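You operate a simulated robot arm through the tools that you are given. There is no shell and no other tool.

You are at the controls of a simulated robot arm. One attempt, no reset.

JOB
Drop the thick grey and black rings through the narrowest window each fits, then count them.
Fine: try each in the 57 mm window first; leave them under the slotted frame; count them by moving the blue slider two on, to 2.
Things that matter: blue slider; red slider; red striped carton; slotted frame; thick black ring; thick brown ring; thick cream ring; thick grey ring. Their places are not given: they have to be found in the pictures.

The check looks at the end state, three seconds after you hand in, the way a careful person would. Anything else that was tipped, shoved, dropped, spilled or broken makes it a failure.

ROBOT AND FRAMES
A 6-joint arm with a two-finger parallel gripper, fixed in place. Base frame: the origin is at the foot of the arm, x ahead of it, y to its left, z up; the work surface is at about z = 800. Units: mm, rad, N and s.
Its first joint turns from -2.897 to 2.897 rad. Payload 3.43 kg.
The TCP is the grasp point between the finger pads, 34 mm short of the fingertips. In the tool frame z runs along the fingers and y along their closing line. The gripper opens to 128 mm. The fingers are 24 mm wide and 12 mm thick; the gripper's body (48 by 130 mm) begins 96 mm behind the TCP.
Orientation is that of the tool frame in the base frame, as a unit quaternion [x, y, z, w]. With the fingers straight down and closing along the base's y, the tool's x points along the base's -x, its y along +y and its z along -z.

CONTROLS
- The arm moves only by the tool send_rows. Its argument "moves" is a list of rows, each an object (a shift or turn left out is 0, a gripper value left out holds the last) with "offset": the shift along the tool's x, y, z in mm, a list of three; "turn": the turn, a rotation vector about the tool's x, y, z in rad, a list of three; "jaw": the finger opening in mm, from 0 to 128. In form: [{"offset": [tx, ty, tz], "turn": [wx, wy, wz], "jaw": jaw}, ...]. A call has 1 to 20 rows; each row is the pose to reach, as a shift and turn from the pose commanded when the call began, along the tool's axes at that moment. Each row takes 0.2 s and may step no farther than 50 mm and 0.15 rad from the row before; otherwise, or with a gripper value out of range, the whole call is refused. Where a pose cannot be reached the arm comes as near as it can. A force on the tool above 60 N (or 10 N above the force at the start of the call, whichever is more), or a blocked arm, ends the call early, and 0.2 s more pass. Each finger travels about 153 mm/s and halts on what it meets, pressing with about 21 N; the grip force reading is that of the motor and also rises with nothing between the fingers. The clock runs only during rows and for 0.2 s after the last one: add rows that repeat a pose to give the fingers time. It gives the time, the measured TCP pose, the force on the tool (base axes), the opening and the grip force at its end, in the units of the frame above (readings bear some noise), with the torque about the TCP (base axes, N m) and any sound that the robot's microphone picked up.
- Cameras (640 x 400 px; columns grow to the right, rows downward): "scene" is fixed at [400, -651.6, 1519.7]; the picture's right is [0.80, -0.60, 0.00], its down [-0.37, -0.49, -0.79] and it looks along [0.47, 0.63, -0.61] (base axes); focal length 353 px, centre (320, 200). "wrist" rides on the gripper at [76, -11, -160] in the tool frame; the picture's right is [0.15, 0.99, 0.00], its down [-0.88, 0.13, -0.46] and it looks along [-0.45, 0.07, 0.89] (tool axes); focal length 234 px, centre (320, 200).
- grab_frame(camera): a new picture of that camera. The clock stands still meanwhile.
- probe_pixels(camera, pixels): for up to 12 pixels [column, row] of the newest picture of that camera ("zoom" is the newest enlarged one), the place [x, y, z] in the base frame of the surface seen there, good to about 2 mm. The clock stands still meanwhile.
- close_up(camera, box): a new picture of the part [left, top, right, bottom] of that camera's present view, enlarged. The clock stands still meanwhile.
- finish_job(): hands the job in; it is judged then, once.

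Unless the task says otherwise, let go and move clear before handing in.

The tools are called after ">>>" as a command line: name --argument value ..., lists and objects as JSON in quotes. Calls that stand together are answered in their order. send_rows: Moves the arm, as the interface text tells. Its arguments: {"type":"object","properties":{"moves":{"type":"array","items":{"type":"object","properties":{"offset":{"type":"array","items":{"type":"number"}},"turn":{"type":"array","items":{"type":"number"}},"jaw":{"type":"number"}}}}},"required":["moves"]} The other tools are called the same way: grab_frame (camera) takes a picture; probe_pixels (camera, pixels) gives the place of the surface under pixels of a picture; close_up (camera, box) takes an enlarged picture of a part of a camera's view; finish_job () hands the job in.

At the start:

```text
time_s: 0.0
tool_pos: [683.1, -9.7, 1123.4]
tcp_rot: [0.0, 1.0, 0.0, 0.001]
ft_force: [0.0, -0.2, 1.0]
moment: [0.0, 0.0, 0.02]
finger_gap: 128.0
grasp_force: 0.0
```

scene: 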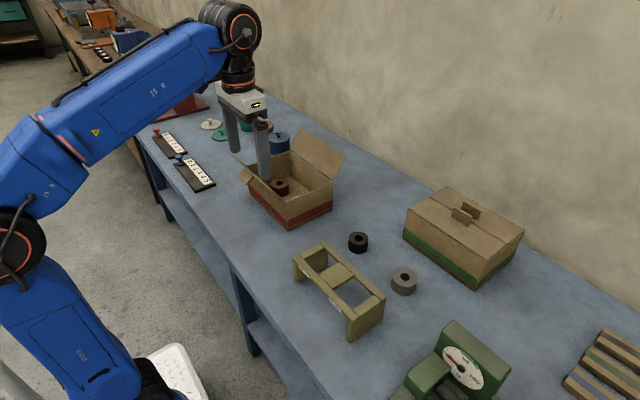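
wrist: 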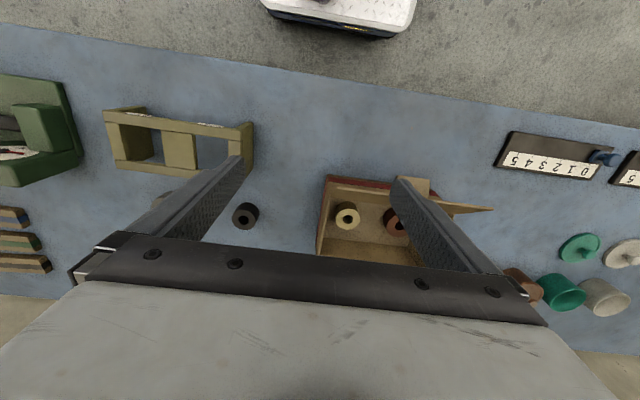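

The scene shows the slotted frame near (340,290), the black ring at (358,242), the grey ring at (404,281), and the sliders near (170,145) and (195,172). I'll look closer at each before moving.

>>> close_up --camera "scene" --box '[270, 210, 430, 350]'

>>> close_up --camera "scene" --box '[140, 110, 240, 200]'

>>> close_up --camera "wrist" --box '[460, 100, 640, 220]'

>>> close_up --camera "wrist" --box '[80, 80, 280, 240]'

```text
2.86 times, centred on (350, 280) of scene
```

zoom: 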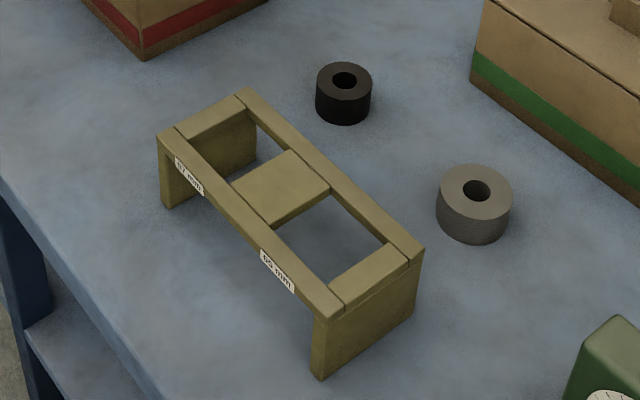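

```text
4.44 times, centred on (190, 155) of scene
```

zoom: 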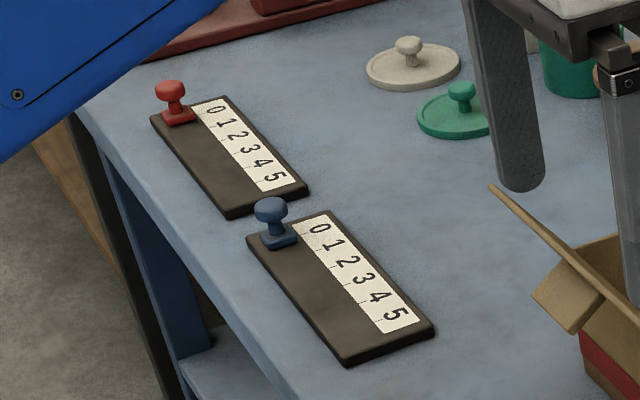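

```text
3.33 times, centred on (550, 160) of wrist
```

zoom: 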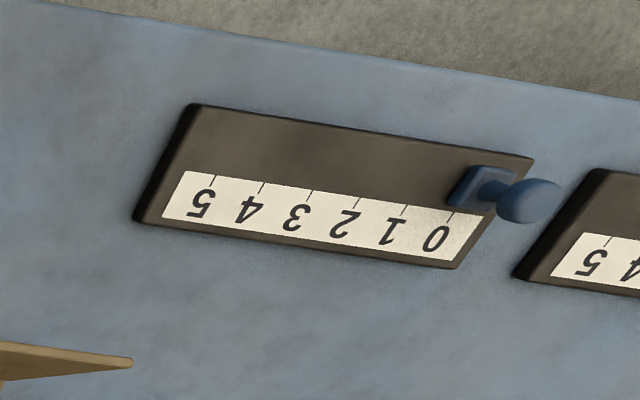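

```text
2.50 times, centred on (180, 160) of wrist
```

zoom: 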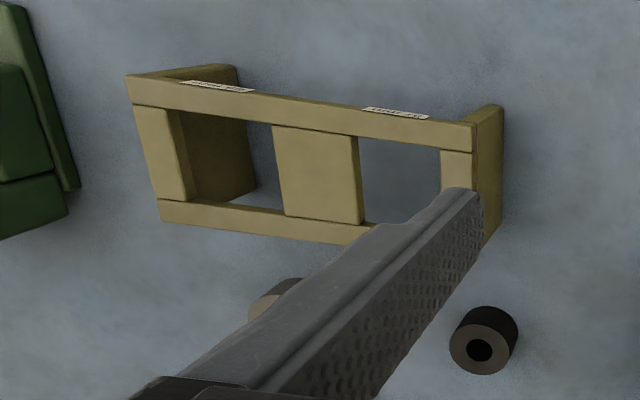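

The frame has two labelled windows (labels at about (317,272) and (339,304) in scene). I'll zoom the labels and probe positions.

>>> close_up --camera "scene" --box '[305, 260, 353, 290]'

>>> close_up --camera "scene" --box '[325, 285, 365, 315]'

>>> probe_pixels --camera "scene" --pixels '[[356, 236], [363, 245], [357, 252], [402, 272], [406, 284], [402, 295], [330, 249], [294, 259], [348, 318], [383, 293], [340, 272], [360, 305]]'

```text
13.33 times, centred on (329, 275) of scene
```

zoom: 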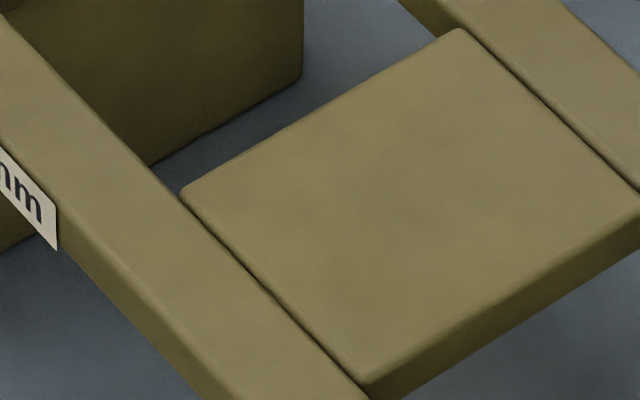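

```text
13.33 times, centred on (345, 300) of scene
```

zoom: 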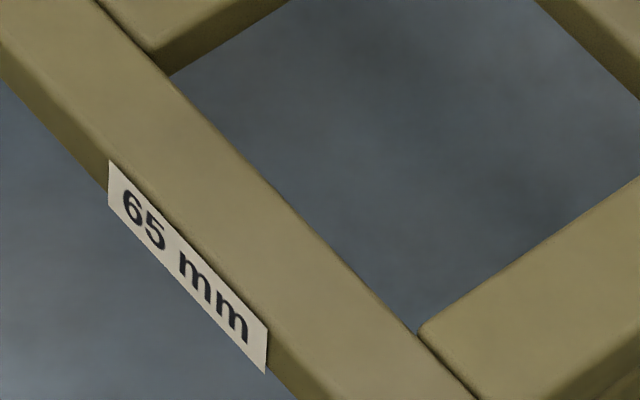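

```text
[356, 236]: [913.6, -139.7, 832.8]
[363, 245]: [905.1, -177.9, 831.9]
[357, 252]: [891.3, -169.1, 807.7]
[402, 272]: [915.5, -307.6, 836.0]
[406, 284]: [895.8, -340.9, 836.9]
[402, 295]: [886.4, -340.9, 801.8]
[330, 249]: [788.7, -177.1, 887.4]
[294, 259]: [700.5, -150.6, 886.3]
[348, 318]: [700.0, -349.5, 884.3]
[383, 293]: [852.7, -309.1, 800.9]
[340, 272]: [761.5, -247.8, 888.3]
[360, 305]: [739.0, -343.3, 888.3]
```

Labels read 57 mm (left/+y window) and 65 mm (right/−y window). Now I measure the rings, windows, and the slider more precisely using enlarged views.

>>> close_up --camera "scene" --box '[340, 225, 380, 260]'

>>> probe_pixels --camera "zoom" --pixels '[[300, 60], [300, 150], [180, 120], [430, 130], [210, 60], [400, 60], [300, 230], [200, 200], [400, 210], [310, 330]]'

```text
11.43 times, centred on (360, 242) of scene
```

zoom: 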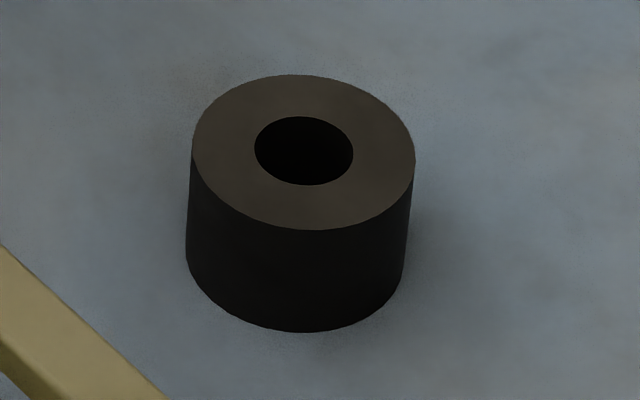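

```text
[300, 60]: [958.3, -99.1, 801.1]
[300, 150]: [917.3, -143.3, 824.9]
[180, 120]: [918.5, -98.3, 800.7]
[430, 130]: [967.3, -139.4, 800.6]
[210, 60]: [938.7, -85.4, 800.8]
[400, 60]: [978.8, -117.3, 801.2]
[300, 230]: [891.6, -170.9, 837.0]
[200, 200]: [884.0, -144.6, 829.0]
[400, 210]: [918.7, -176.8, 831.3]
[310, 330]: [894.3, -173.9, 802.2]
```

The black ring's top rim spans about columns 193–415 and rows 74–230 in the zoom. I'll probe the rim points to get its centre and diameter.

>>> probe_pixels --camera "zoom" --pixels '[[198, 150], [410, 160], [300, 80], [305, 225], [230, 96], [380, 105], [235, 205], [375, 212], [255, 150], [352, 155], [303, 118], [305, 184]]'

>>> close_up --camera "scene" --box '[380, 260, 428, 300]'

```text
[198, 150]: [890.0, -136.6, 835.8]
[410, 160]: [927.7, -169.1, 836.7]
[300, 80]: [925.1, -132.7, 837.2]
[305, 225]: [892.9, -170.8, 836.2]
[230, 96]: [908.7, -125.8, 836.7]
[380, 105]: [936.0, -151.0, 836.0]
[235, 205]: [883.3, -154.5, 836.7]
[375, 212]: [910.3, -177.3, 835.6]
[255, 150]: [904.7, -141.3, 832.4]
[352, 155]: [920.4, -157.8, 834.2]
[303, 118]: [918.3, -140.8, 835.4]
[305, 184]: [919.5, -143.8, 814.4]
```

```text
10.00 times, centred on (404, 280) of scene
```

zoom: 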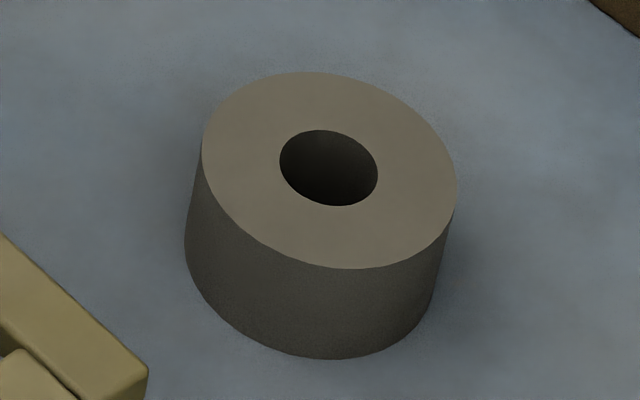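

Black ring: centre ≈ (909,−152), diameter ≈ 52 mm, top z≈836. Now the grey ring's rim, which spans columns 203–456 in the zoom.

>>> probe_pixels --camera "zoom" --pixels '[[207, 150], [452, 190], [310, 76], [355, 264], [235, 95], [420, 128], [240, 217], [430, 240], [284, 160], [376, 178], [330, 132], [330, 330]]'

>>> close_up --camera "scene" --box '[286, 235, 390, 300]'

```text
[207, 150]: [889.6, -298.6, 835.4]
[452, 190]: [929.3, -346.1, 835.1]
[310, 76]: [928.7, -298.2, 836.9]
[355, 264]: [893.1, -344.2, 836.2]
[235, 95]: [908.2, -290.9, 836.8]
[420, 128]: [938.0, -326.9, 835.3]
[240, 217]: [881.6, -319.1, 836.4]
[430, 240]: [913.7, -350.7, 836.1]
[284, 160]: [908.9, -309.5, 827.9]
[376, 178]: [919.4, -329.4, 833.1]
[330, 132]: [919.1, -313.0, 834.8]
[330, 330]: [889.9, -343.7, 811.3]
```

```text
6.15 times, centred on (338, 268) of scene
```

zoom: 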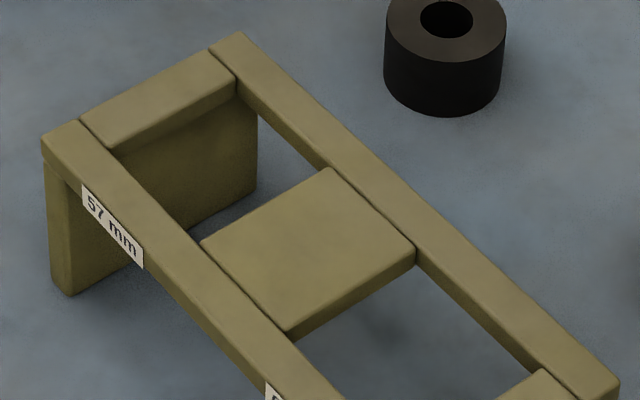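

Grey ring: centre ≈ (910,−322), diameter ≈ 60–62 mm (so it should only fit the 65 window, to be confirmed by trying 57). Now the 57 mm window edges.

>>> probe_pixels --camera "zoom" --pixels '[[240, 38], [75, 124], [48, 136], [212, 47], [330, 170], [205, 240], [285, 330], [413, 248], [234, 72], [112, 140], [330, 155], [190, 240]]'

>>> close_up --camera "scene" --box '[310, 260, 394, 345]'

```text
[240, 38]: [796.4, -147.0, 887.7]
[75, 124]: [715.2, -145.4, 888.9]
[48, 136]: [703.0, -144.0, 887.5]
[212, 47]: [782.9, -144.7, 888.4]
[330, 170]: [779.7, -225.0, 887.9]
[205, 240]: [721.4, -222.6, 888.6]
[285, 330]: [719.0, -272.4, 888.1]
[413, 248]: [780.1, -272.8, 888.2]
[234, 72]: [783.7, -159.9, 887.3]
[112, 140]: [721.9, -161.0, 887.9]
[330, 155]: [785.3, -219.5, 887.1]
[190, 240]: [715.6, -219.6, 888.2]
```

```text
4.71 times, centred on (352, 302) of scene
```

zoom: 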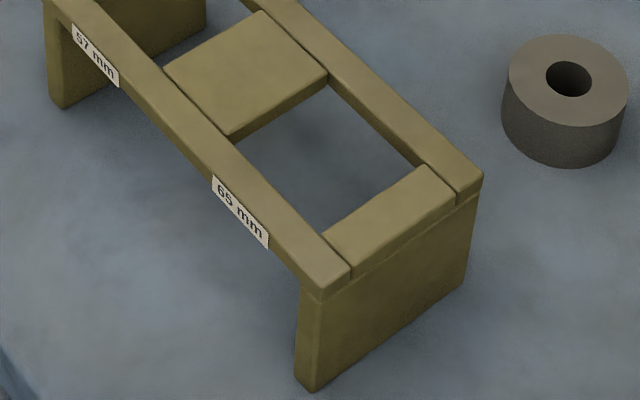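

The 57 mm window spans roughly x 717–783 and y −166 to −224; top at z≈888. Now the 65 mm window's edges from this zoom.

>>> probe_pixels --camera "zoom" --pixels '[[229, 133], [326, 72], [325, 233], [424, 166], [350, 262], [452, 193], [480, 178], [320, 290], [348, 275], [275, 185], [370, 115], [300, 150]]'

>>> close_up --camera "scene" --box '[290, 236, 346, 276]'

```text
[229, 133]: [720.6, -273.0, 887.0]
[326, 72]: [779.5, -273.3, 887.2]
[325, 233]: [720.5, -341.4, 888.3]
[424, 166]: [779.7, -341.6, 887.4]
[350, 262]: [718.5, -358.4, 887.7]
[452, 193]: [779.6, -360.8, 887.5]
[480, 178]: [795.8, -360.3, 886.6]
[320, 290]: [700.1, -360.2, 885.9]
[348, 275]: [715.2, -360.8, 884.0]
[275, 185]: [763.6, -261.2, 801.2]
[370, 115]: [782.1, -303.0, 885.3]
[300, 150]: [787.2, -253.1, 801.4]
```

```text
10.00 times, centred on (318, 256) of scene
```

zoom: 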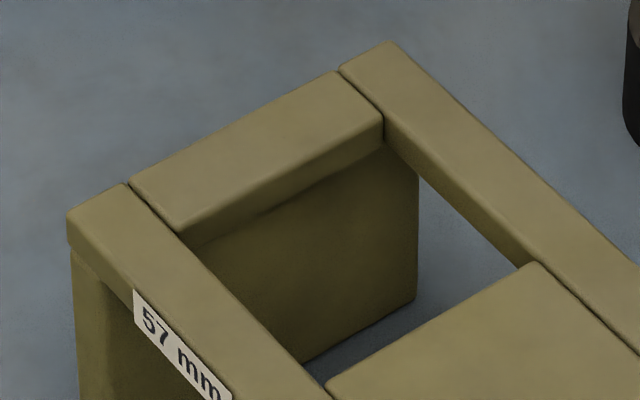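

I'll probe the end-board inner edge and rail inner edges for the 57 mm window.

>>> probe_pixels --camera "zoom" --pixels '[[185, 222], [378, 112], [185, 235], [382, 122], [340, 76], [135, 183], [188, 250], [230, 300], [290, 362], [440, 170], [500, 228], [535, 265]]'

>>> close_up --camera "scene" --box '[160, 140, 224, 200]'

```text
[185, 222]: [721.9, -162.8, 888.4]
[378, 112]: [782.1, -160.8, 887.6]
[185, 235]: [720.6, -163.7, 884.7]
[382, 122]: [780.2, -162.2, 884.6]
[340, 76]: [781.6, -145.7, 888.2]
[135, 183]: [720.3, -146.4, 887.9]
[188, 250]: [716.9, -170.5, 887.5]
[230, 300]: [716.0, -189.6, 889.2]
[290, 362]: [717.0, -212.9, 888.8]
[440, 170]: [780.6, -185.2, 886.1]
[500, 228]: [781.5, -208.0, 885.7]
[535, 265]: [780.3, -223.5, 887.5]
```

```text
6.67 times, centred on (192, 170) of scene
```

zoom: 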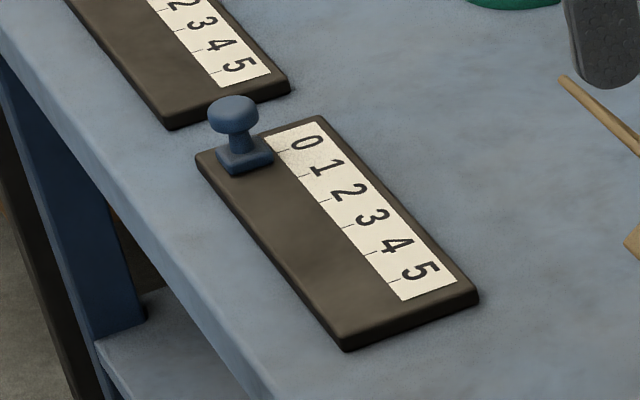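

Windows: 57 mm centre ≈ (749.7, −194.5), 65 mm centre ≈ (749.7, −306.5). Now I probe the blue slider: knob (233,110), its block (245,155), and the tick marks left of the numerals.

>>> probe_pixels --camera "zoom" --pixels '[[233, 100], [235, 120], [241, 142], [245, 165], [218, 155], [270, 155], [292, 152], [303, 176], [325, 201], [347, 228], [370, 254], [391, 280]]'

>>> close_up --camera "scene" --box '[175, 150, 207, 180]'

```text
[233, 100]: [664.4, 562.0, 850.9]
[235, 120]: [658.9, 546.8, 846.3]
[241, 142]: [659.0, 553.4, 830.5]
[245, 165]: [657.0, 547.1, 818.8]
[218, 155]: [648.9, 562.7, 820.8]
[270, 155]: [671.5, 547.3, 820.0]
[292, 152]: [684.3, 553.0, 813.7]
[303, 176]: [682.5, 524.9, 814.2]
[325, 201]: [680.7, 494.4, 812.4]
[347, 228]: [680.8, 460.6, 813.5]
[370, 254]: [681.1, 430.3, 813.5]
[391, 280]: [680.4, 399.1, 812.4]
```

```text
13.33 times, centred on (191, 165) of scene
```

zoom: 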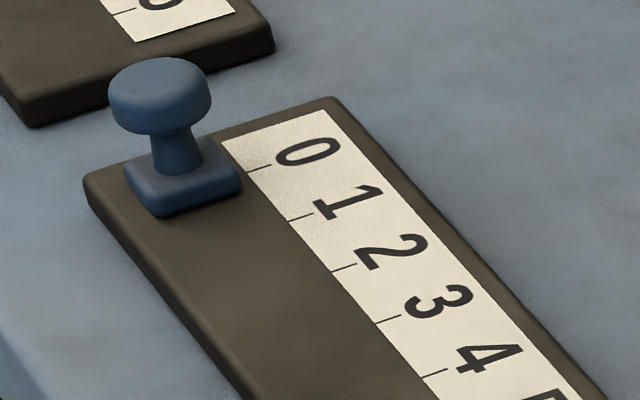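

The blue slider block is centred about (660,556) with ticks ~31.4 mm apart towards −y (tick 2 at y≈494). Before moving, I check the clearance of the green-striped carton and the dial scale near the rings.

>>> probe_pixels --camera "scene" --pixels '[[408, 210], [473, 262], [405, 238], [472, 288], [463, 212], [443, 190], [445, 322], [475, 350], [425, 375], [438, 345]]'

>>> probe_pixels --camera "wrist" --pixels '[[340, 205], [335, 182], [320, 250], [425, 180], [490, 210], [395, 215]]'

```text
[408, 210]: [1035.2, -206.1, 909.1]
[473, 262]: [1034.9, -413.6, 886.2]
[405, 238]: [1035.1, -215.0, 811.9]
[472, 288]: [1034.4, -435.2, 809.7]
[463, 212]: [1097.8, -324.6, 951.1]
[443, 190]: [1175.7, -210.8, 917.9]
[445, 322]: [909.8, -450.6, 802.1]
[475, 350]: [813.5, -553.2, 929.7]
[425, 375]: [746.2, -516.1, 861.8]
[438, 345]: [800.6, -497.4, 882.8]
```

```text
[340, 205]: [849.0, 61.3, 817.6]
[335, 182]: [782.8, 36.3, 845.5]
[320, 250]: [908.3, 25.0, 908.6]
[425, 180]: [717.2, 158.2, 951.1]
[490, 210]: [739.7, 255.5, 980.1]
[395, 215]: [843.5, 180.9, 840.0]
```

The carton with the red stripe has flaps up to z≈980 at y>20, and the green carton begins at x≈1034, so there is room around the black ring. I move above the black ring at (909, −152.5), to z≈1000, with the jaw narrowed to 90.

>>> send_rows --moves '[{"offset": [-20, -14, 5], "jaw": 90}, {"offset": [-50, -32, 20]}, {"offset": [-82, -52, 40]}, {"offset": [-114, -72, 60]}, {"offset": [-146, -92, 80]}, {"offset": [-178, -112, 100]}, {"offset": [-205, -130, 115]}, {"offset": [-226, -142.8, 123.4]}, {"offset": [-226, -142.8, 123.4]}]'

>>> grab_frame --camera "wrist"

>>> grab_frame --camera "scene"

```text
time_s: 2.0
tool_pos: [911.7, -151.8, 1002.3]
tcp_rot: [0.0, 1.0, -0.001, 0.001]
ft_force: [-0.1, 1.1, -0.5]
moment: [0.01, 0.0, 0.02]
finger_gap: 90.0
grasp_force: 0.1
```

```text
taken
```

wrist: 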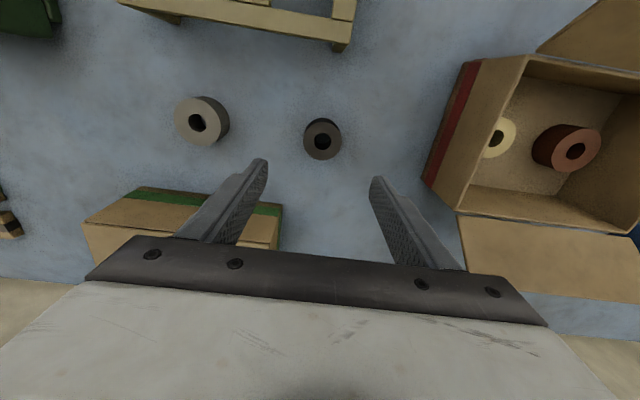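

```text
taken
```

scene: 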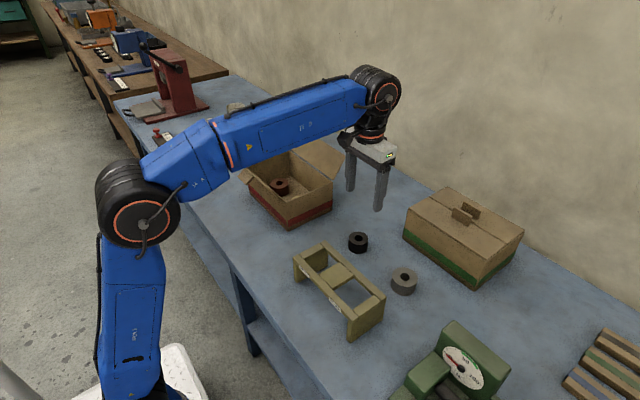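

The gripper is above the black ring, which sits between the fingers at (322,139) in the wrist view. I'll measure both rings' tops more precisely from here.

>>> close_up --camera "wrist" --box '[290, 110, 354, 165]'

>>> probe_pixels --camera "wrist" --pixels '[[304, 140], [340, 140], [322, 123], [322, 156], [176, 122], [218, 122], [197, 103], [197, 142], [263, 165], [377, 183]]'

```text
7.27 times, centred on (322, 138) of wrist
```

zoom: 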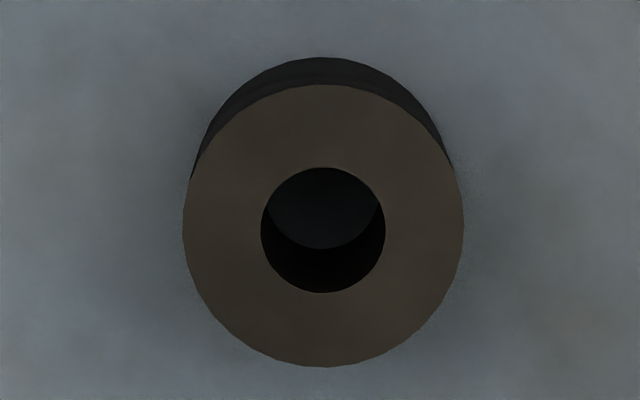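

```text
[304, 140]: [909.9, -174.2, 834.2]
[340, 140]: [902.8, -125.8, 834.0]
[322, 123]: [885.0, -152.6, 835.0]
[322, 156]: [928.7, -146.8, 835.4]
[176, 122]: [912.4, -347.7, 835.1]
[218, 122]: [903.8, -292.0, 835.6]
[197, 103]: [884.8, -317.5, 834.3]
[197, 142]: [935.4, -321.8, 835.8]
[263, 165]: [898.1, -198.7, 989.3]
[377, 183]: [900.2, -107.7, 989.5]
```

>>> probe_pixels --camera "zoom" --pixels '[[188, 225], [458, 225], [323, 90], [323, 362], [228, 130], [418, 322], [418, 130], [228, 322]]'

```text
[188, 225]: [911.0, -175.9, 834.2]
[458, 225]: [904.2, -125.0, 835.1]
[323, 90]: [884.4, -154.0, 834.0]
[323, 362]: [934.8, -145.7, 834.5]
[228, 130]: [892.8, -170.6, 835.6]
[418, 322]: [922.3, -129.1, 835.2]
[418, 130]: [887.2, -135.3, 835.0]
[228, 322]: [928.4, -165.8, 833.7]
```

From the wrist the black ring's centre is ≈ (908,−150), diameter ≈ 52, top z≈835. I descend so the fingertips reach ≈14 mm below its top (TCP z≈856), then close gently.

>>> send_rows --moves '[{"offset": [0.6, 1.5, 30]}, {"offset": [0.6, 1.5, 60]}, {"offset": [0.6, 1.5, 90]}, {"offset": [0.6, 1.5, 115]}, {"offset": [0.6, 1.5, 132]}, {"offset": [0.6, 1.5, 144]}, {"offset": [0.6, 1.5, 144]}]'

>>> close_up --camera "scene" --box '[318, 190, 398, 260]'

>>> grab_frame --camera "wrist"

```text
time_s: 3.6
tool_pos: [908.4, -151.0, 856.6]
tcp_rot: [0.001, 1.0, -0.001, 0.0]
ft_force: [-0.3, -0.1, 0.4]
moment: [-0.04, 0.01, 0.01]
finger_gap: 90.0
grasp_force: 0.2
```

```text
5.71 times, centred on (358, 225) of scene
```

zoom: 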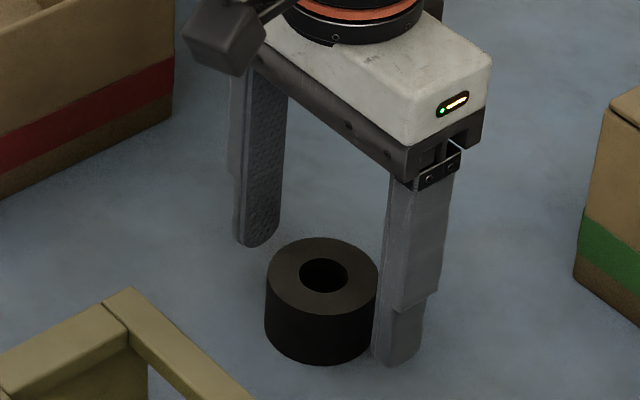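

```text
taken
```

wrist: 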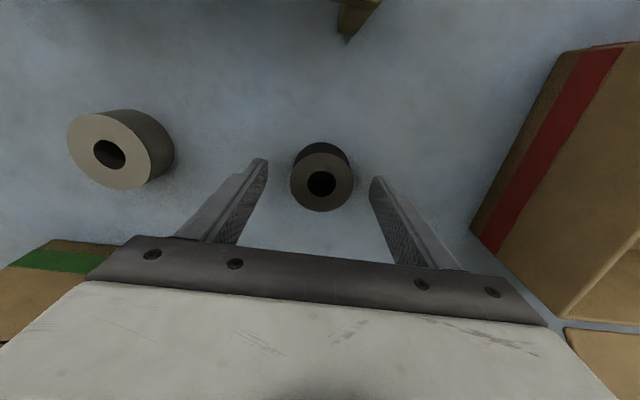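

The fingers straddle the black ring evenly, with tips ≈14 mm below its top. I close on it now, with extra rows for the fingers to settle.

>>> send_rows --moves '[{"jaw": 70}, {"jaw": 58}, {"jaw": 48}, {"jaw": 48}, {"jaw": 48}]'

>>> close_up --camera "scene" --box '[318, 190, 398, 260]'

```text
time_s: 4.8
tool_pos: [908.1, -150.9, 857.4]
tcp_rot: [0.001, 1.0, -0.001, 0.0]
ft_force: [1.0, -0.8, -0.9]
moment: [-0.01, -0.01, 0.0]
finger_gap: 53.0
grasp_force: 21.6
```

```text
5.71 times, centred on (358, 225) of scene
```

zoom: 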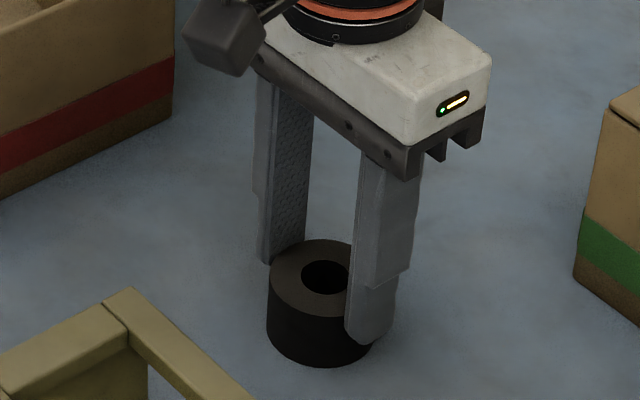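

The grip holds at 53.0 mm with 21.6 N, so the black ring is ~53 mm wide. I lift it straight up 135 mm.

>>> send_rows --moves '[{"offset": [0, 0, -10]}, {"offset": [0, 0, -35]}, {"offset": [0, 0, -65]}, {"offset": [0, 0, -95]}, {"offset": [0, 0, -120]}, {"offset": [0, 0, -135]}, {"offset": [0, 0, -135]}]'

>>> grab_frame --camera "scene"

>>> grab_frame --camera "wrist"

```text
time_s: 6.4
tool_pos: [907.6, -151.9, 991.8]
tcp_rot: [0.001, 1.0, -0.001, 0.001]
ft_force: [0.2, 0.3, -0.9]
moment: [0.0, 0.04, -0.01]
finger_gap: 52.9
grasp_force: 21.1
```

```text
taken
```

scene: 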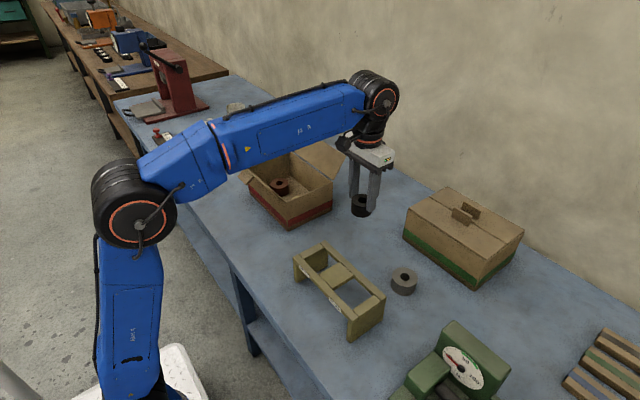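

```text
taken
```

wrist: 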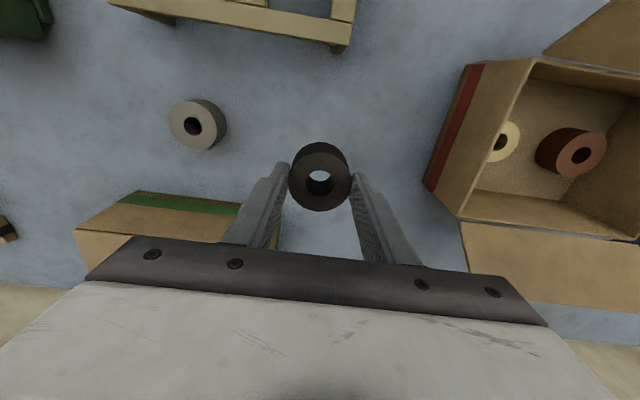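

The black ring is held level at ~z 935–971. I carry it over the 57 mm window at (749.7, −194.5).

>>> send_rows --moves '[{"offset": [15, -4, 0]}, {"offset": [40, -11, 0]}, {"offset": [70, -19, 0]}, {"offset": [100, -27, 0]}, {"offset": [130, -36, 0]}, {"offset": [150, -41, 0]}, {"offset": [158.8, -43.5, 0]}, {"offset": [158.8, -43.5, 0]}, {"offset": [158.8, -43.5, 0]}]'

>>> close_up --camera "scene" --box '[260, 190, 390, 320]'

>>> grab_frame --camera "wrist"

```text
time_s: 8.4
tool_pos: [748.3, -195.2, 990.4]
tcp_rot: [0.0, 1.0, 0.0, 0.001]
ft_force: [0.0, 1.1, -0.8]
moment: [0.01, 0.01, -0.01]
finger_gap: 52.9
grasp_force: 21.5
```

```text
3.08 times, centred on (325, 255) of scene
```

zoom: 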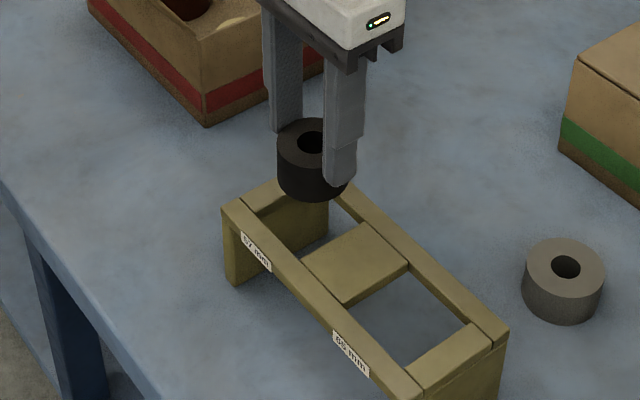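

```text
taken
```

wrist: 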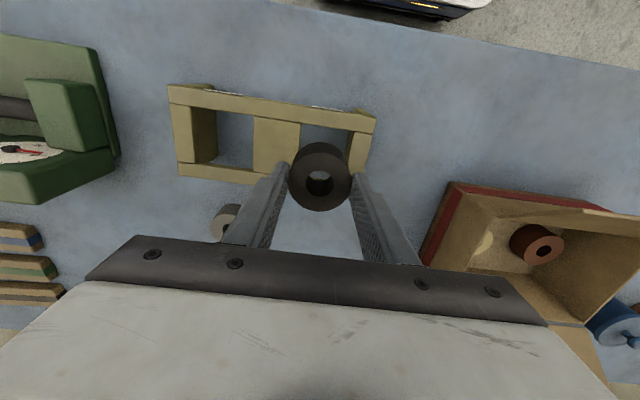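

The ring hangs over the 57 mm window. I'll measure the window edges from the wrist view around (165–380, 80–190) to fine-tune the alignment.

>>> close_up --camera "wrist" --box '[240, 80, 390, 190]'

```text
3.64 times, centred on (315, 135) of wrist
```

zoom: 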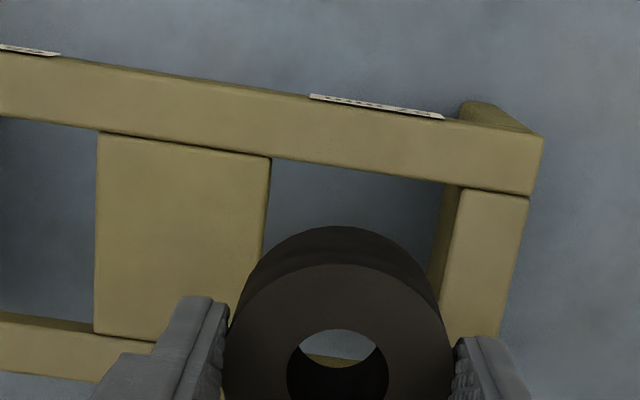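

>>> probe_pixels --camera "zoom" --pixels '[[267, 165], [264, 220], [257, 246], [100, 150], [97, 320], [465, 195], [455, 245], [443, 300], [360, 165], [200, 140], [275, 150], [440, 175]]'

>>> probe_pixels --camera "wrist" --pixels '[[320, 196], [291, 176], [348, 176], [320, 205], [320, 158]]'

```text
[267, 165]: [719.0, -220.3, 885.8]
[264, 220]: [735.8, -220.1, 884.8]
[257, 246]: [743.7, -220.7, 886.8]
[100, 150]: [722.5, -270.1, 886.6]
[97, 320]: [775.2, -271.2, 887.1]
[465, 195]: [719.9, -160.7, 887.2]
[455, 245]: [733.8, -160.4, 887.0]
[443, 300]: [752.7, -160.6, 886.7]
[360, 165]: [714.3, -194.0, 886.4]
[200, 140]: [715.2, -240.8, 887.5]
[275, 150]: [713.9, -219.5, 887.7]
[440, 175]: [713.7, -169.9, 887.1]
```

```text
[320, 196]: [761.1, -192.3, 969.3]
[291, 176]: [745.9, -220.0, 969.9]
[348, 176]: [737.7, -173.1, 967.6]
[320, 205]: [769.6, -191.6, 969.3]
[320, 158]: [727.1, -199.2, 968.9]
```

The wrist view suggests the window centre is nearer y≈−191.5 than −194.5. I'll probe the held ring's rim in the same picture to find the relative offset, plus the far rail.

>>> probe_pixels --camera "zoom" --pixels '[[229, 345], [446, 345], [338, 268], [300, 275], [380, 275], [265, 300], [415, 300], [50, 312], [50, 326], [50, 120], [150, 133], [60, 345]]'

>>> close_up --camera "wrist" --box '[280, 130, 360, 220]'

```text
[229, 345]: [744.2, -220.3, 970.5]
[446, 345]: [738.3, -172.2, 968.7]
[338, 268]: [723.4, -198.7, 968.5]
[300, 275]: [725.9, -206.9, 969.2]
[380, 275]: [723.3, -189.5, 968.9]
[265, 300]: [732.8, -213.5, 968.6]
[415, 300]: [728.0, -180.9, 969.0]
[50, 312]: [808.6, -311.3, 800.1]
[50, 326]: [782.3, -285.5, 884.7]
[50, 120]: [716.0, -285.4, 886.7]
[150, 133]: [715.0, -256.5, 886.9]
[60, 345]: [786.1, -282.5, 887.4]
```

```text
4.44 times, centred on (320, 175) of wrist
```

zoom: 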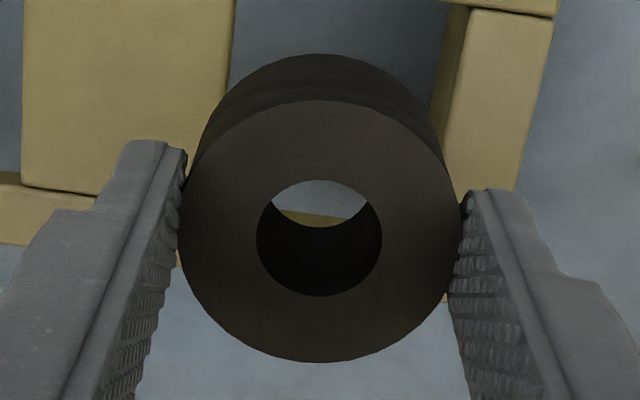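

>>> probe_pixels --camera "zoom" --pixels '[[182, 232], [458, 232], [320, 104], [320, 358], [225, 138], [415, 325], [415, 138], [225, 325], [257, 238], [381, 238]]'

```text
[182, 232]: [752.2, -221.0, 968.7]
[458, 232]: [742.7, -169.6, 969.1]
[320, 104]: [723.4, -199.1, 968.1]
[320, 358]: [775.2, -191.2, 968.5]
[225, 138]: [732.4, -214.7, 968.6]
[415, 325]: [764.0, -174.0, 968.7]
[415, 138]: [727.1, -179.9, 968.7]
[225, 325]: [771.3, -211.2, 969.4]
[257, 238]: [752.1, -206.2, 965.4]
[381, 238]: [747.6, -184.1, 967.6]
```

Wrist view puts the ring at (748.6,−195.1) and the window centre near y≈−191. I'll cross-check the held ring with the scene camera to calibrate its bias.

>>> close_up --camera "scene" --box '[296, 220, 360, 280]'

```text
6.67 times, centred on (328, 250) of scene
```

zoom: 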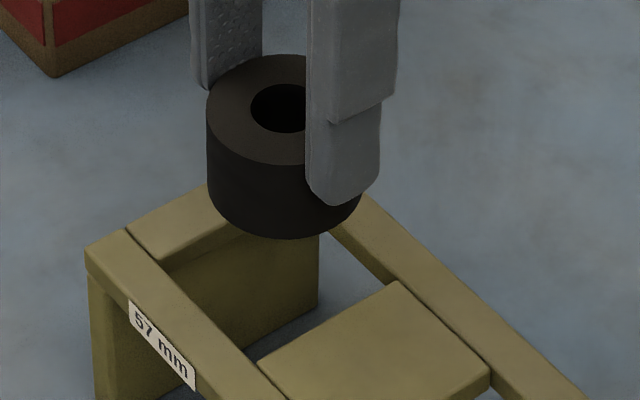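

>>> probe_pixels --camera "zoom" --pixels '[[210, 110], [278, 57], [278, 162], [240, 72], [230, 148], [300, 163], [250, 110], [278, 85], [260, 365], [398, 283], [162, 260], [150, 310]]'

```text
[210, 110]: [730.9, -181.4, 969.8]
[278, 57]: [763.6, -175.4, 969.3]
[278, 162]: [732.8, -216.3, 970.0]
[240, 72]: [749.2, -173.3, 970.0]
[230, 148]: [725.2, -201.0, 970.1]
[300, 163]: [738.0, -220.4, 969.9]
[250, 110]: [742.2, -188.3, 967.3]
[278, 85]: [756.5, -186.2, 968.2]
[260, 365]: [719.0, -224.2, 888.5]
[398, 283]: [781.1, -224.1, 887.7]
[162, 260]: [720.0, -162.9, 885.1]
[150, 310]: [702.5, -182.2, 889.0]
```

Both cameras agree on the relative offset: the ring must shift about +4.3 mm in y (and ≈+0.5 in x) to centre on the 57 mm window. I shift and lower to just above the frame, then check.

>>> send_rows --moves '[{"offset": [-0.5, 4.3, 0]}, {"offset": [-0.5, 4.3, 15]}, {"offset": [-0.5, 4.3, 30]}, {"offset": [-0.5, 4.3, 40]}, {"offset": [-0.5, 4.3, 40]}]'

>>> close_up --camera "wrist" --box '[240, 80, 390, 190]'

>>> close_up --camera "scene" --box '[286, 220, 366, 290]'

```text
time_s: 9.6
tool_pos: [748.8, -190.4, 950.0]
tcp_rot: [0.0, 1.0, -0.001, 0.001]
ft_force: [0.0, -1.2, -1.6]
moment: [0.02, -0.02, 0.03]
finger_gap: 52.8
grasp_force: 21.4
```

```text
3.64 times, centred on (315, 135) of wrist
```

zoom: 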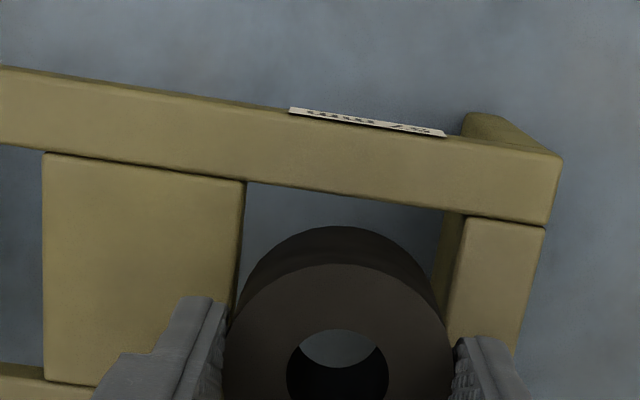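

```text
5.71 times, centred on (326, 255) of scene
```

zoom: 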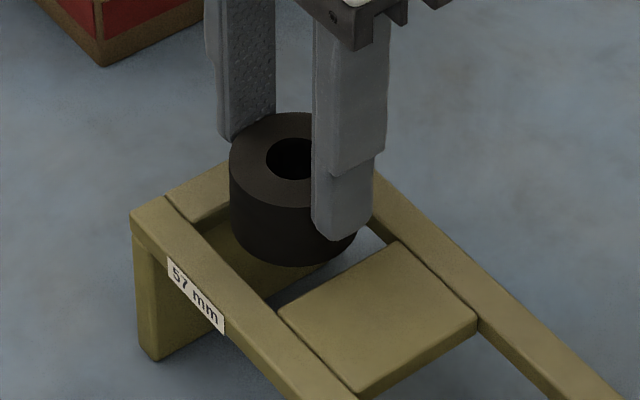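

The ring sits squarely over the window at about 8 mm above it. I lower in small steps, checking the force after entering.

>>> send_rows --moves '[{"offset": [0, 0, 3]}, {"offset": [0, 0, 6]}, {"offset": [0, 0, 8]}, {"offset": [0, 0, 9.5]}, {"offset": [0, 0, 9.5]}]'

>>> close_up --camera "scene" --box '[286, 220, 366, 290]'

```text
time_s: 10.8
tool_pos: [749.4, -189.6, 940.2]
tcp_rot: [0.0, 1.0, -0.001, 0.001]
ft_force: [0.2, -0.3, -0.8]
moment: [0.03, 0.0, 0.02]
finger_gap: 52.8
grasp_force: 21.1
```

```text
5.71 times, centred on (326, 255) of scene
```

zoom: 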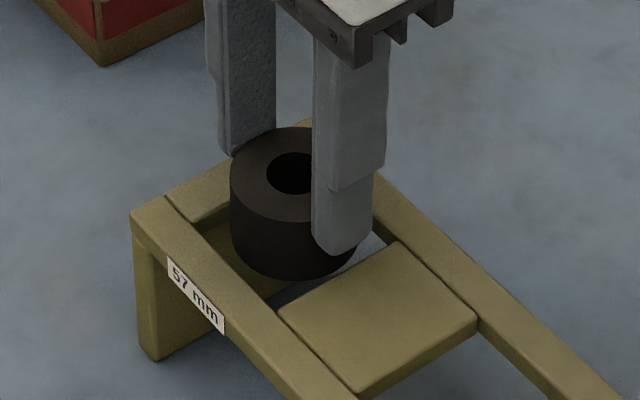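

No contact force yet at ring-bottom ≈886. I continue down another 6 mm.

>>> send_rows --moves '[{"offset": [0, 0, 1.5]}, {"offset": [0, 0, 3]}, {"offset": [0, 0, 4.5]}, {"offset": [0, 0, 6]}, {"offset": [0, 0, 6]}]'

>>> close_up --camera "scene" --box '[286, 220, 366, 290]'

>>> close_up --camera "wrist" --box '[240, 80, 390, 190]'

```text
time_s: 12.0
tool_pos: [748.7, -189.9, 935.5]
tcp_rot: [0.0, 1.0, 0.0, 0.001]
ft_force: [-0.4, -1.0, -1.3]
moment: [-0.01, 0.0, -0.01]
finger_gap: 53.0
grasp_force: 20.5
```

```text
5.71 times, centred on (326, 255) of scene
```

zoom: 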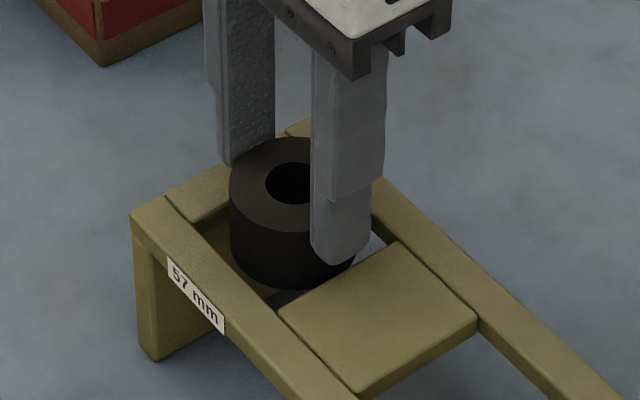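

```text
3.64 times, centred on (315, 135) of wrist
```

zoom: 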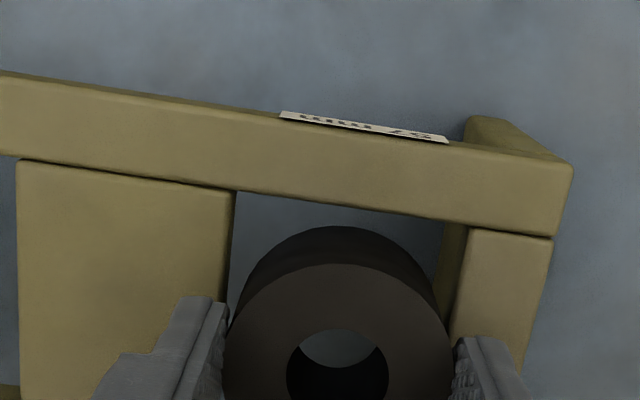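

The ring has entered ~8 mm with no contact force — it fits the 57 mm window. I lower 10 mm more until the fingertips are ~3 mm above the frame.

>>> send_rows --moves '[{"offset": [0, 0, 2.5]}, {"offset": [0, 0, 5]}, {"offset": [0, 0, 7.5]}, {"offset": [0, 0, 9.5]}, {"offset": [0, 0, 9.5]}]'

>>> close_up --camera "scene" --box '[286, 220, 366, 290]'

>>> close_up --camera "wrist" --box '[240, 80, 390, 190]'

```text
time_s: 13.2
tool_pos: [751.7, -191.2, 926.2]
tcp_rot: [0.0, 1.0, -0.001, 0.001]
ft_force: [0.2, 0.4, -1.4]
moment: [0.01, -0.05, 0.01]
finger_gap: 52.8
grasp_force: 20.7
```

```text
5.71 times, centred on (326, 255) of scene
```

zoom: 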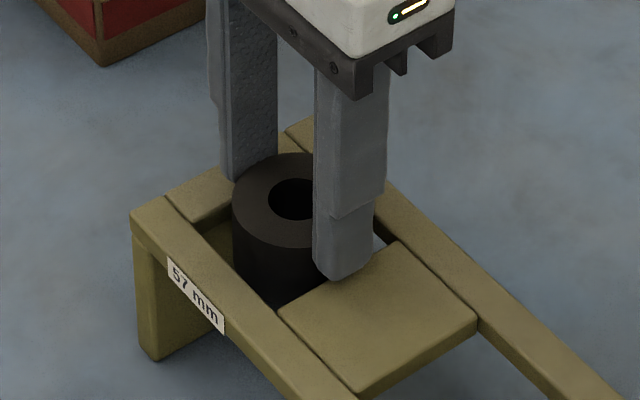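

```text
3.64 times, centred on (315, 135) of wrist
```

zoom: 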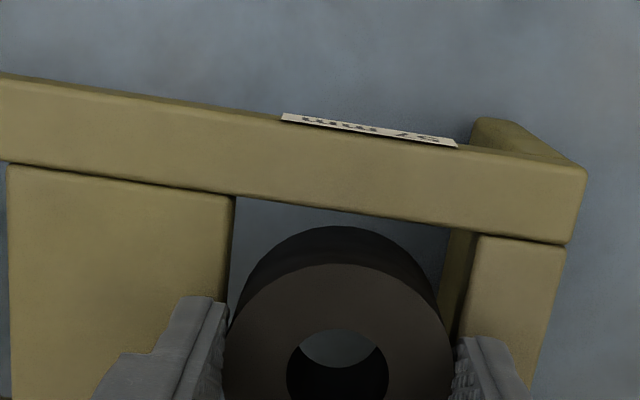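

The ring is ~18 mm deep in the window with no contact force, and fingertips are just above the boards. I release it to drop.

>>> send_rows --moves '[{"jaw": 75}, {"jaw": 75}, {"jaw": 75}]'

>>> close_up --camera "scene" --box '[276, 210, 376, 300]'

>>> grab_frame --camera "wrist"

```text
time_s: 14.0
tool_pos: [749.5, -190.0, 926.4]
tcp_rot: [0.0, 1.0, 0.0, 0.001]
ft_force: [-0.5, 1.2, 0.4]
moment: [0.0, 0.0, 0.03]
finger_gap: 75.0
grasp_force: 0.1
```

```text
4.44 times, centred on (326, 255) of scene
```

zoom: 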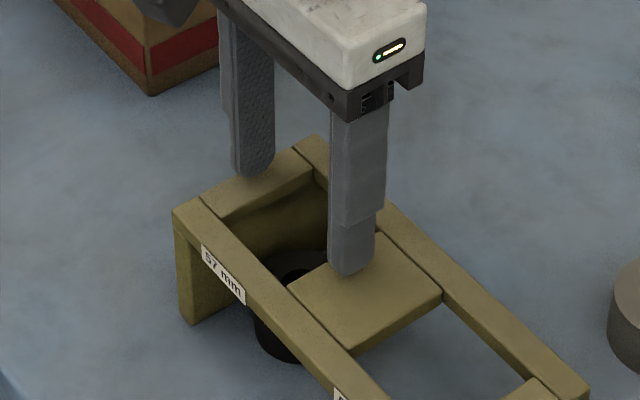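

```text
taken
```

wrist: 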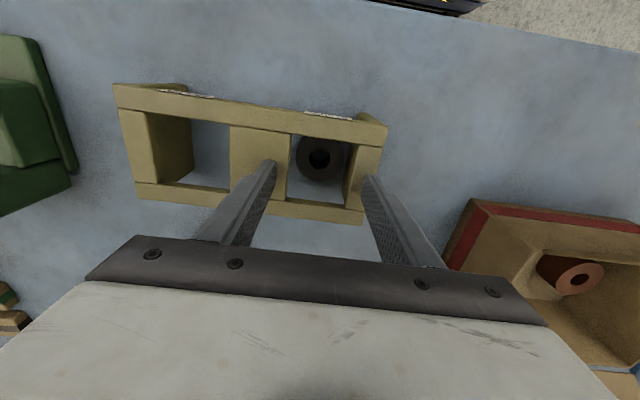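

The black ring now lies on the table under the 57 mm window (wrist (320,158)), and the frame hasn't moved. I rise and travel to above the grey ring at ≈ (909.8, −320.3).

>>> send_rows --moves '[{"offset": [0, 0, -15]}, {"offset": [0, 0, -40]}, {"offset": [0, 0, -65]}, {"offset": [-15, -12, -74], "jaw": 95}, {"offset": [-42, -34, -74]}, {"offset": [-70, -57, -74]}, {"offset": [-98, -80, -74]}, {"offset": [-126, -103, -74]}, {"offset": [-148, -121, -74]}, {"offset": [-159.6, -130.1, -74]}, {"offset": [-159.6, -130.1, -74]}]'

>>> close_up --camera "wrist" --box '[280, 95, 364, 180]'

>>> grab_frame --camera "scene"

```text
time_s: 16.4
tool_pos: [910.1, -319.1, 1000.2]
tcp_rot: [0.001, 1.0, -0.001, 0.002]
ft_force: [-0.6, 0.4, -0.6]
moment: [0.01, 0.02, -0.02]
finger_gap: 95.2
grasp_force: 0.1
```

```text
4.71 times, centred on (322, 138) of wrist
```

zoom: 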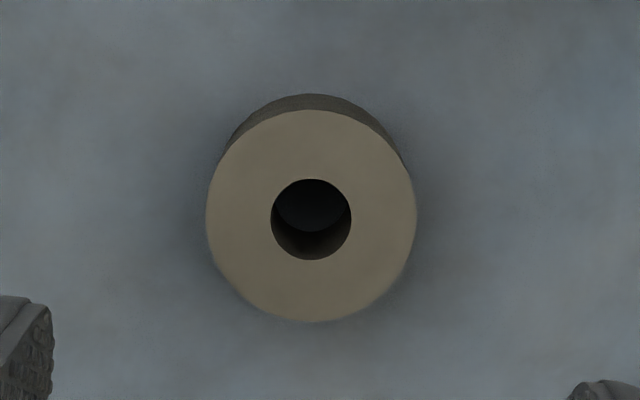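

```text
taken
```

scene: 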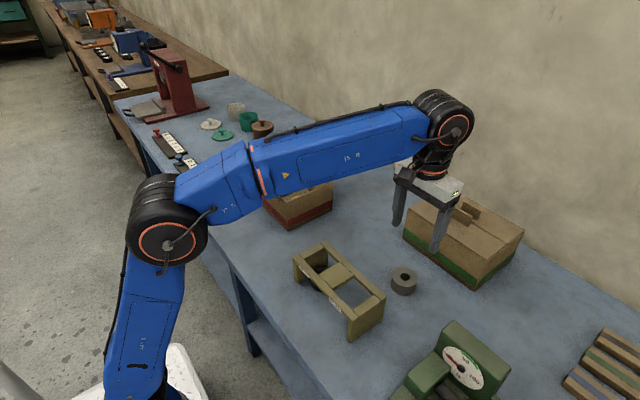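

>>> probe_pixels --camera "zoom" --pixels '[[210, 216], [412, 216], [311, 114], [311, 318], [240, 144], [383, 288], [383, 144], [240, 288]]'

```text
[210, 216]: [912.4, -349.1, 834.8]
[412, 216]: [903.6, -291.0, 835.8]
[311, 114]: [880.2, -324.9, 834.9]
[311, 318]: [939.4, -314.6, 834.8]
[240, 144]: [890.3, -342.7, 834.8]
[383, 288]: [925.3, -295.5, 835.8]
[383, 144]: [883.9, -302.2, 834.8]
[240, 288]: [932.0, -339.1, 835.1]
```

Grey ring centre from the wrist ≈ (908.4,−319.9), matching my aim within ~1 mm. I descend 144 mm to grip its top 14 mm.

>>> send_rows --moves '[{"offset": [0.5, 0, 30]}, {"offset": [0.5, 0, 60]}, {"offset": [0.5, 0, 90]}, {"offset": [0.5, 0, 115]}, {"offset": [0.5, 0, 132]}, {"offset": [0.5, 0, 144]}, {"offset": [0.5, 0, 144]}]'

>>> grab_frame --camera "wrist"

>>> close_up --camera "scene" --box '[360, 220, 450, 300]'

```text
time_s: 18.0
tool_pos: [910.6, -319.4, 856.5]
tcp_rot: [0.0, 1.0, -0.001, 0.001]
ft_force: [-0.9, -0.6, 0.0]
moment: [0.01, 0.0, -0.02]
finger_gap: 95.0
grasp_force: 0.1
```

```text
taken
```

wrist: 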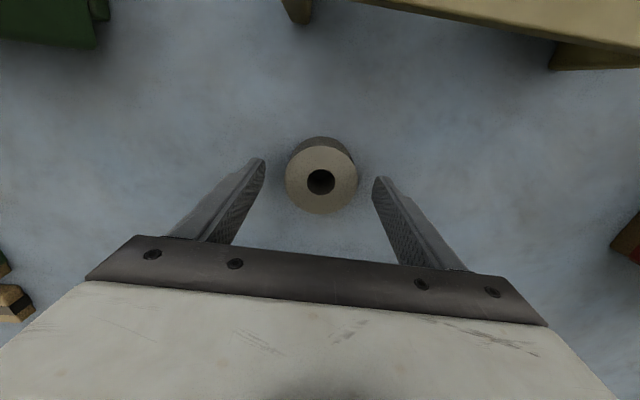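

```text
5.00 times, centred on (405, 260) of scene
```

zoom: 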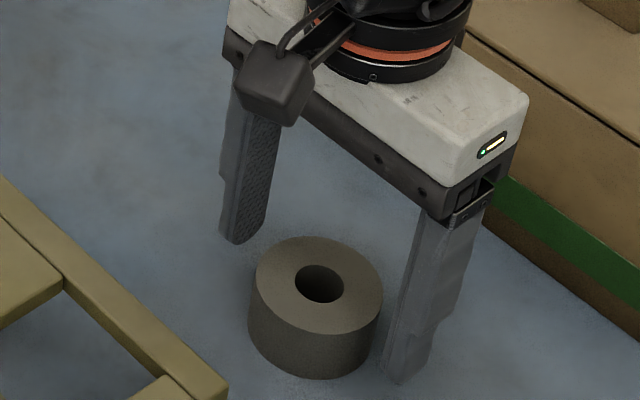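

The fingers straddle the grey ring evenly. I close on it.

>>> send_rows --moves '[{"jaw": 75}, {"jaw": 66}, {"jaw": 56}, {"jaw": 56}, {"jaw": 56}]'

>>> close_up --camera "scene" --box '[360, 220, 450, 300]'

```text
time_s: 19.2
tool_pos: [910.7, -320.2, 856.4]
tcp_rot: [0.0, 1.0, -0.001, 0.001]
ft_force: [0.4, 0.3, 0.2]
moment: [0.03, 0.01, -0.02]
finger_gap: 60.9
grasp_force: 20.9
```

```text
5.00 times, centred on (405, 260) of scene
```

zoom: 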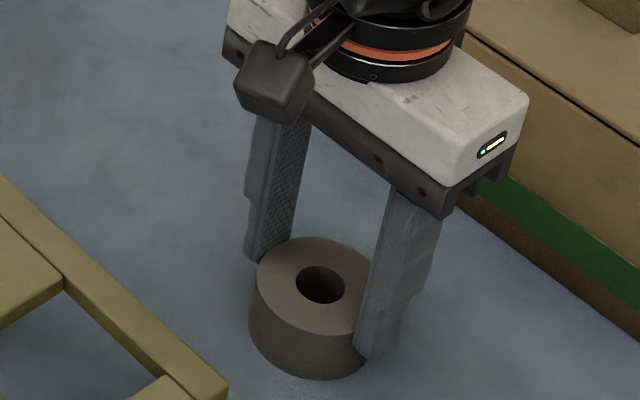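

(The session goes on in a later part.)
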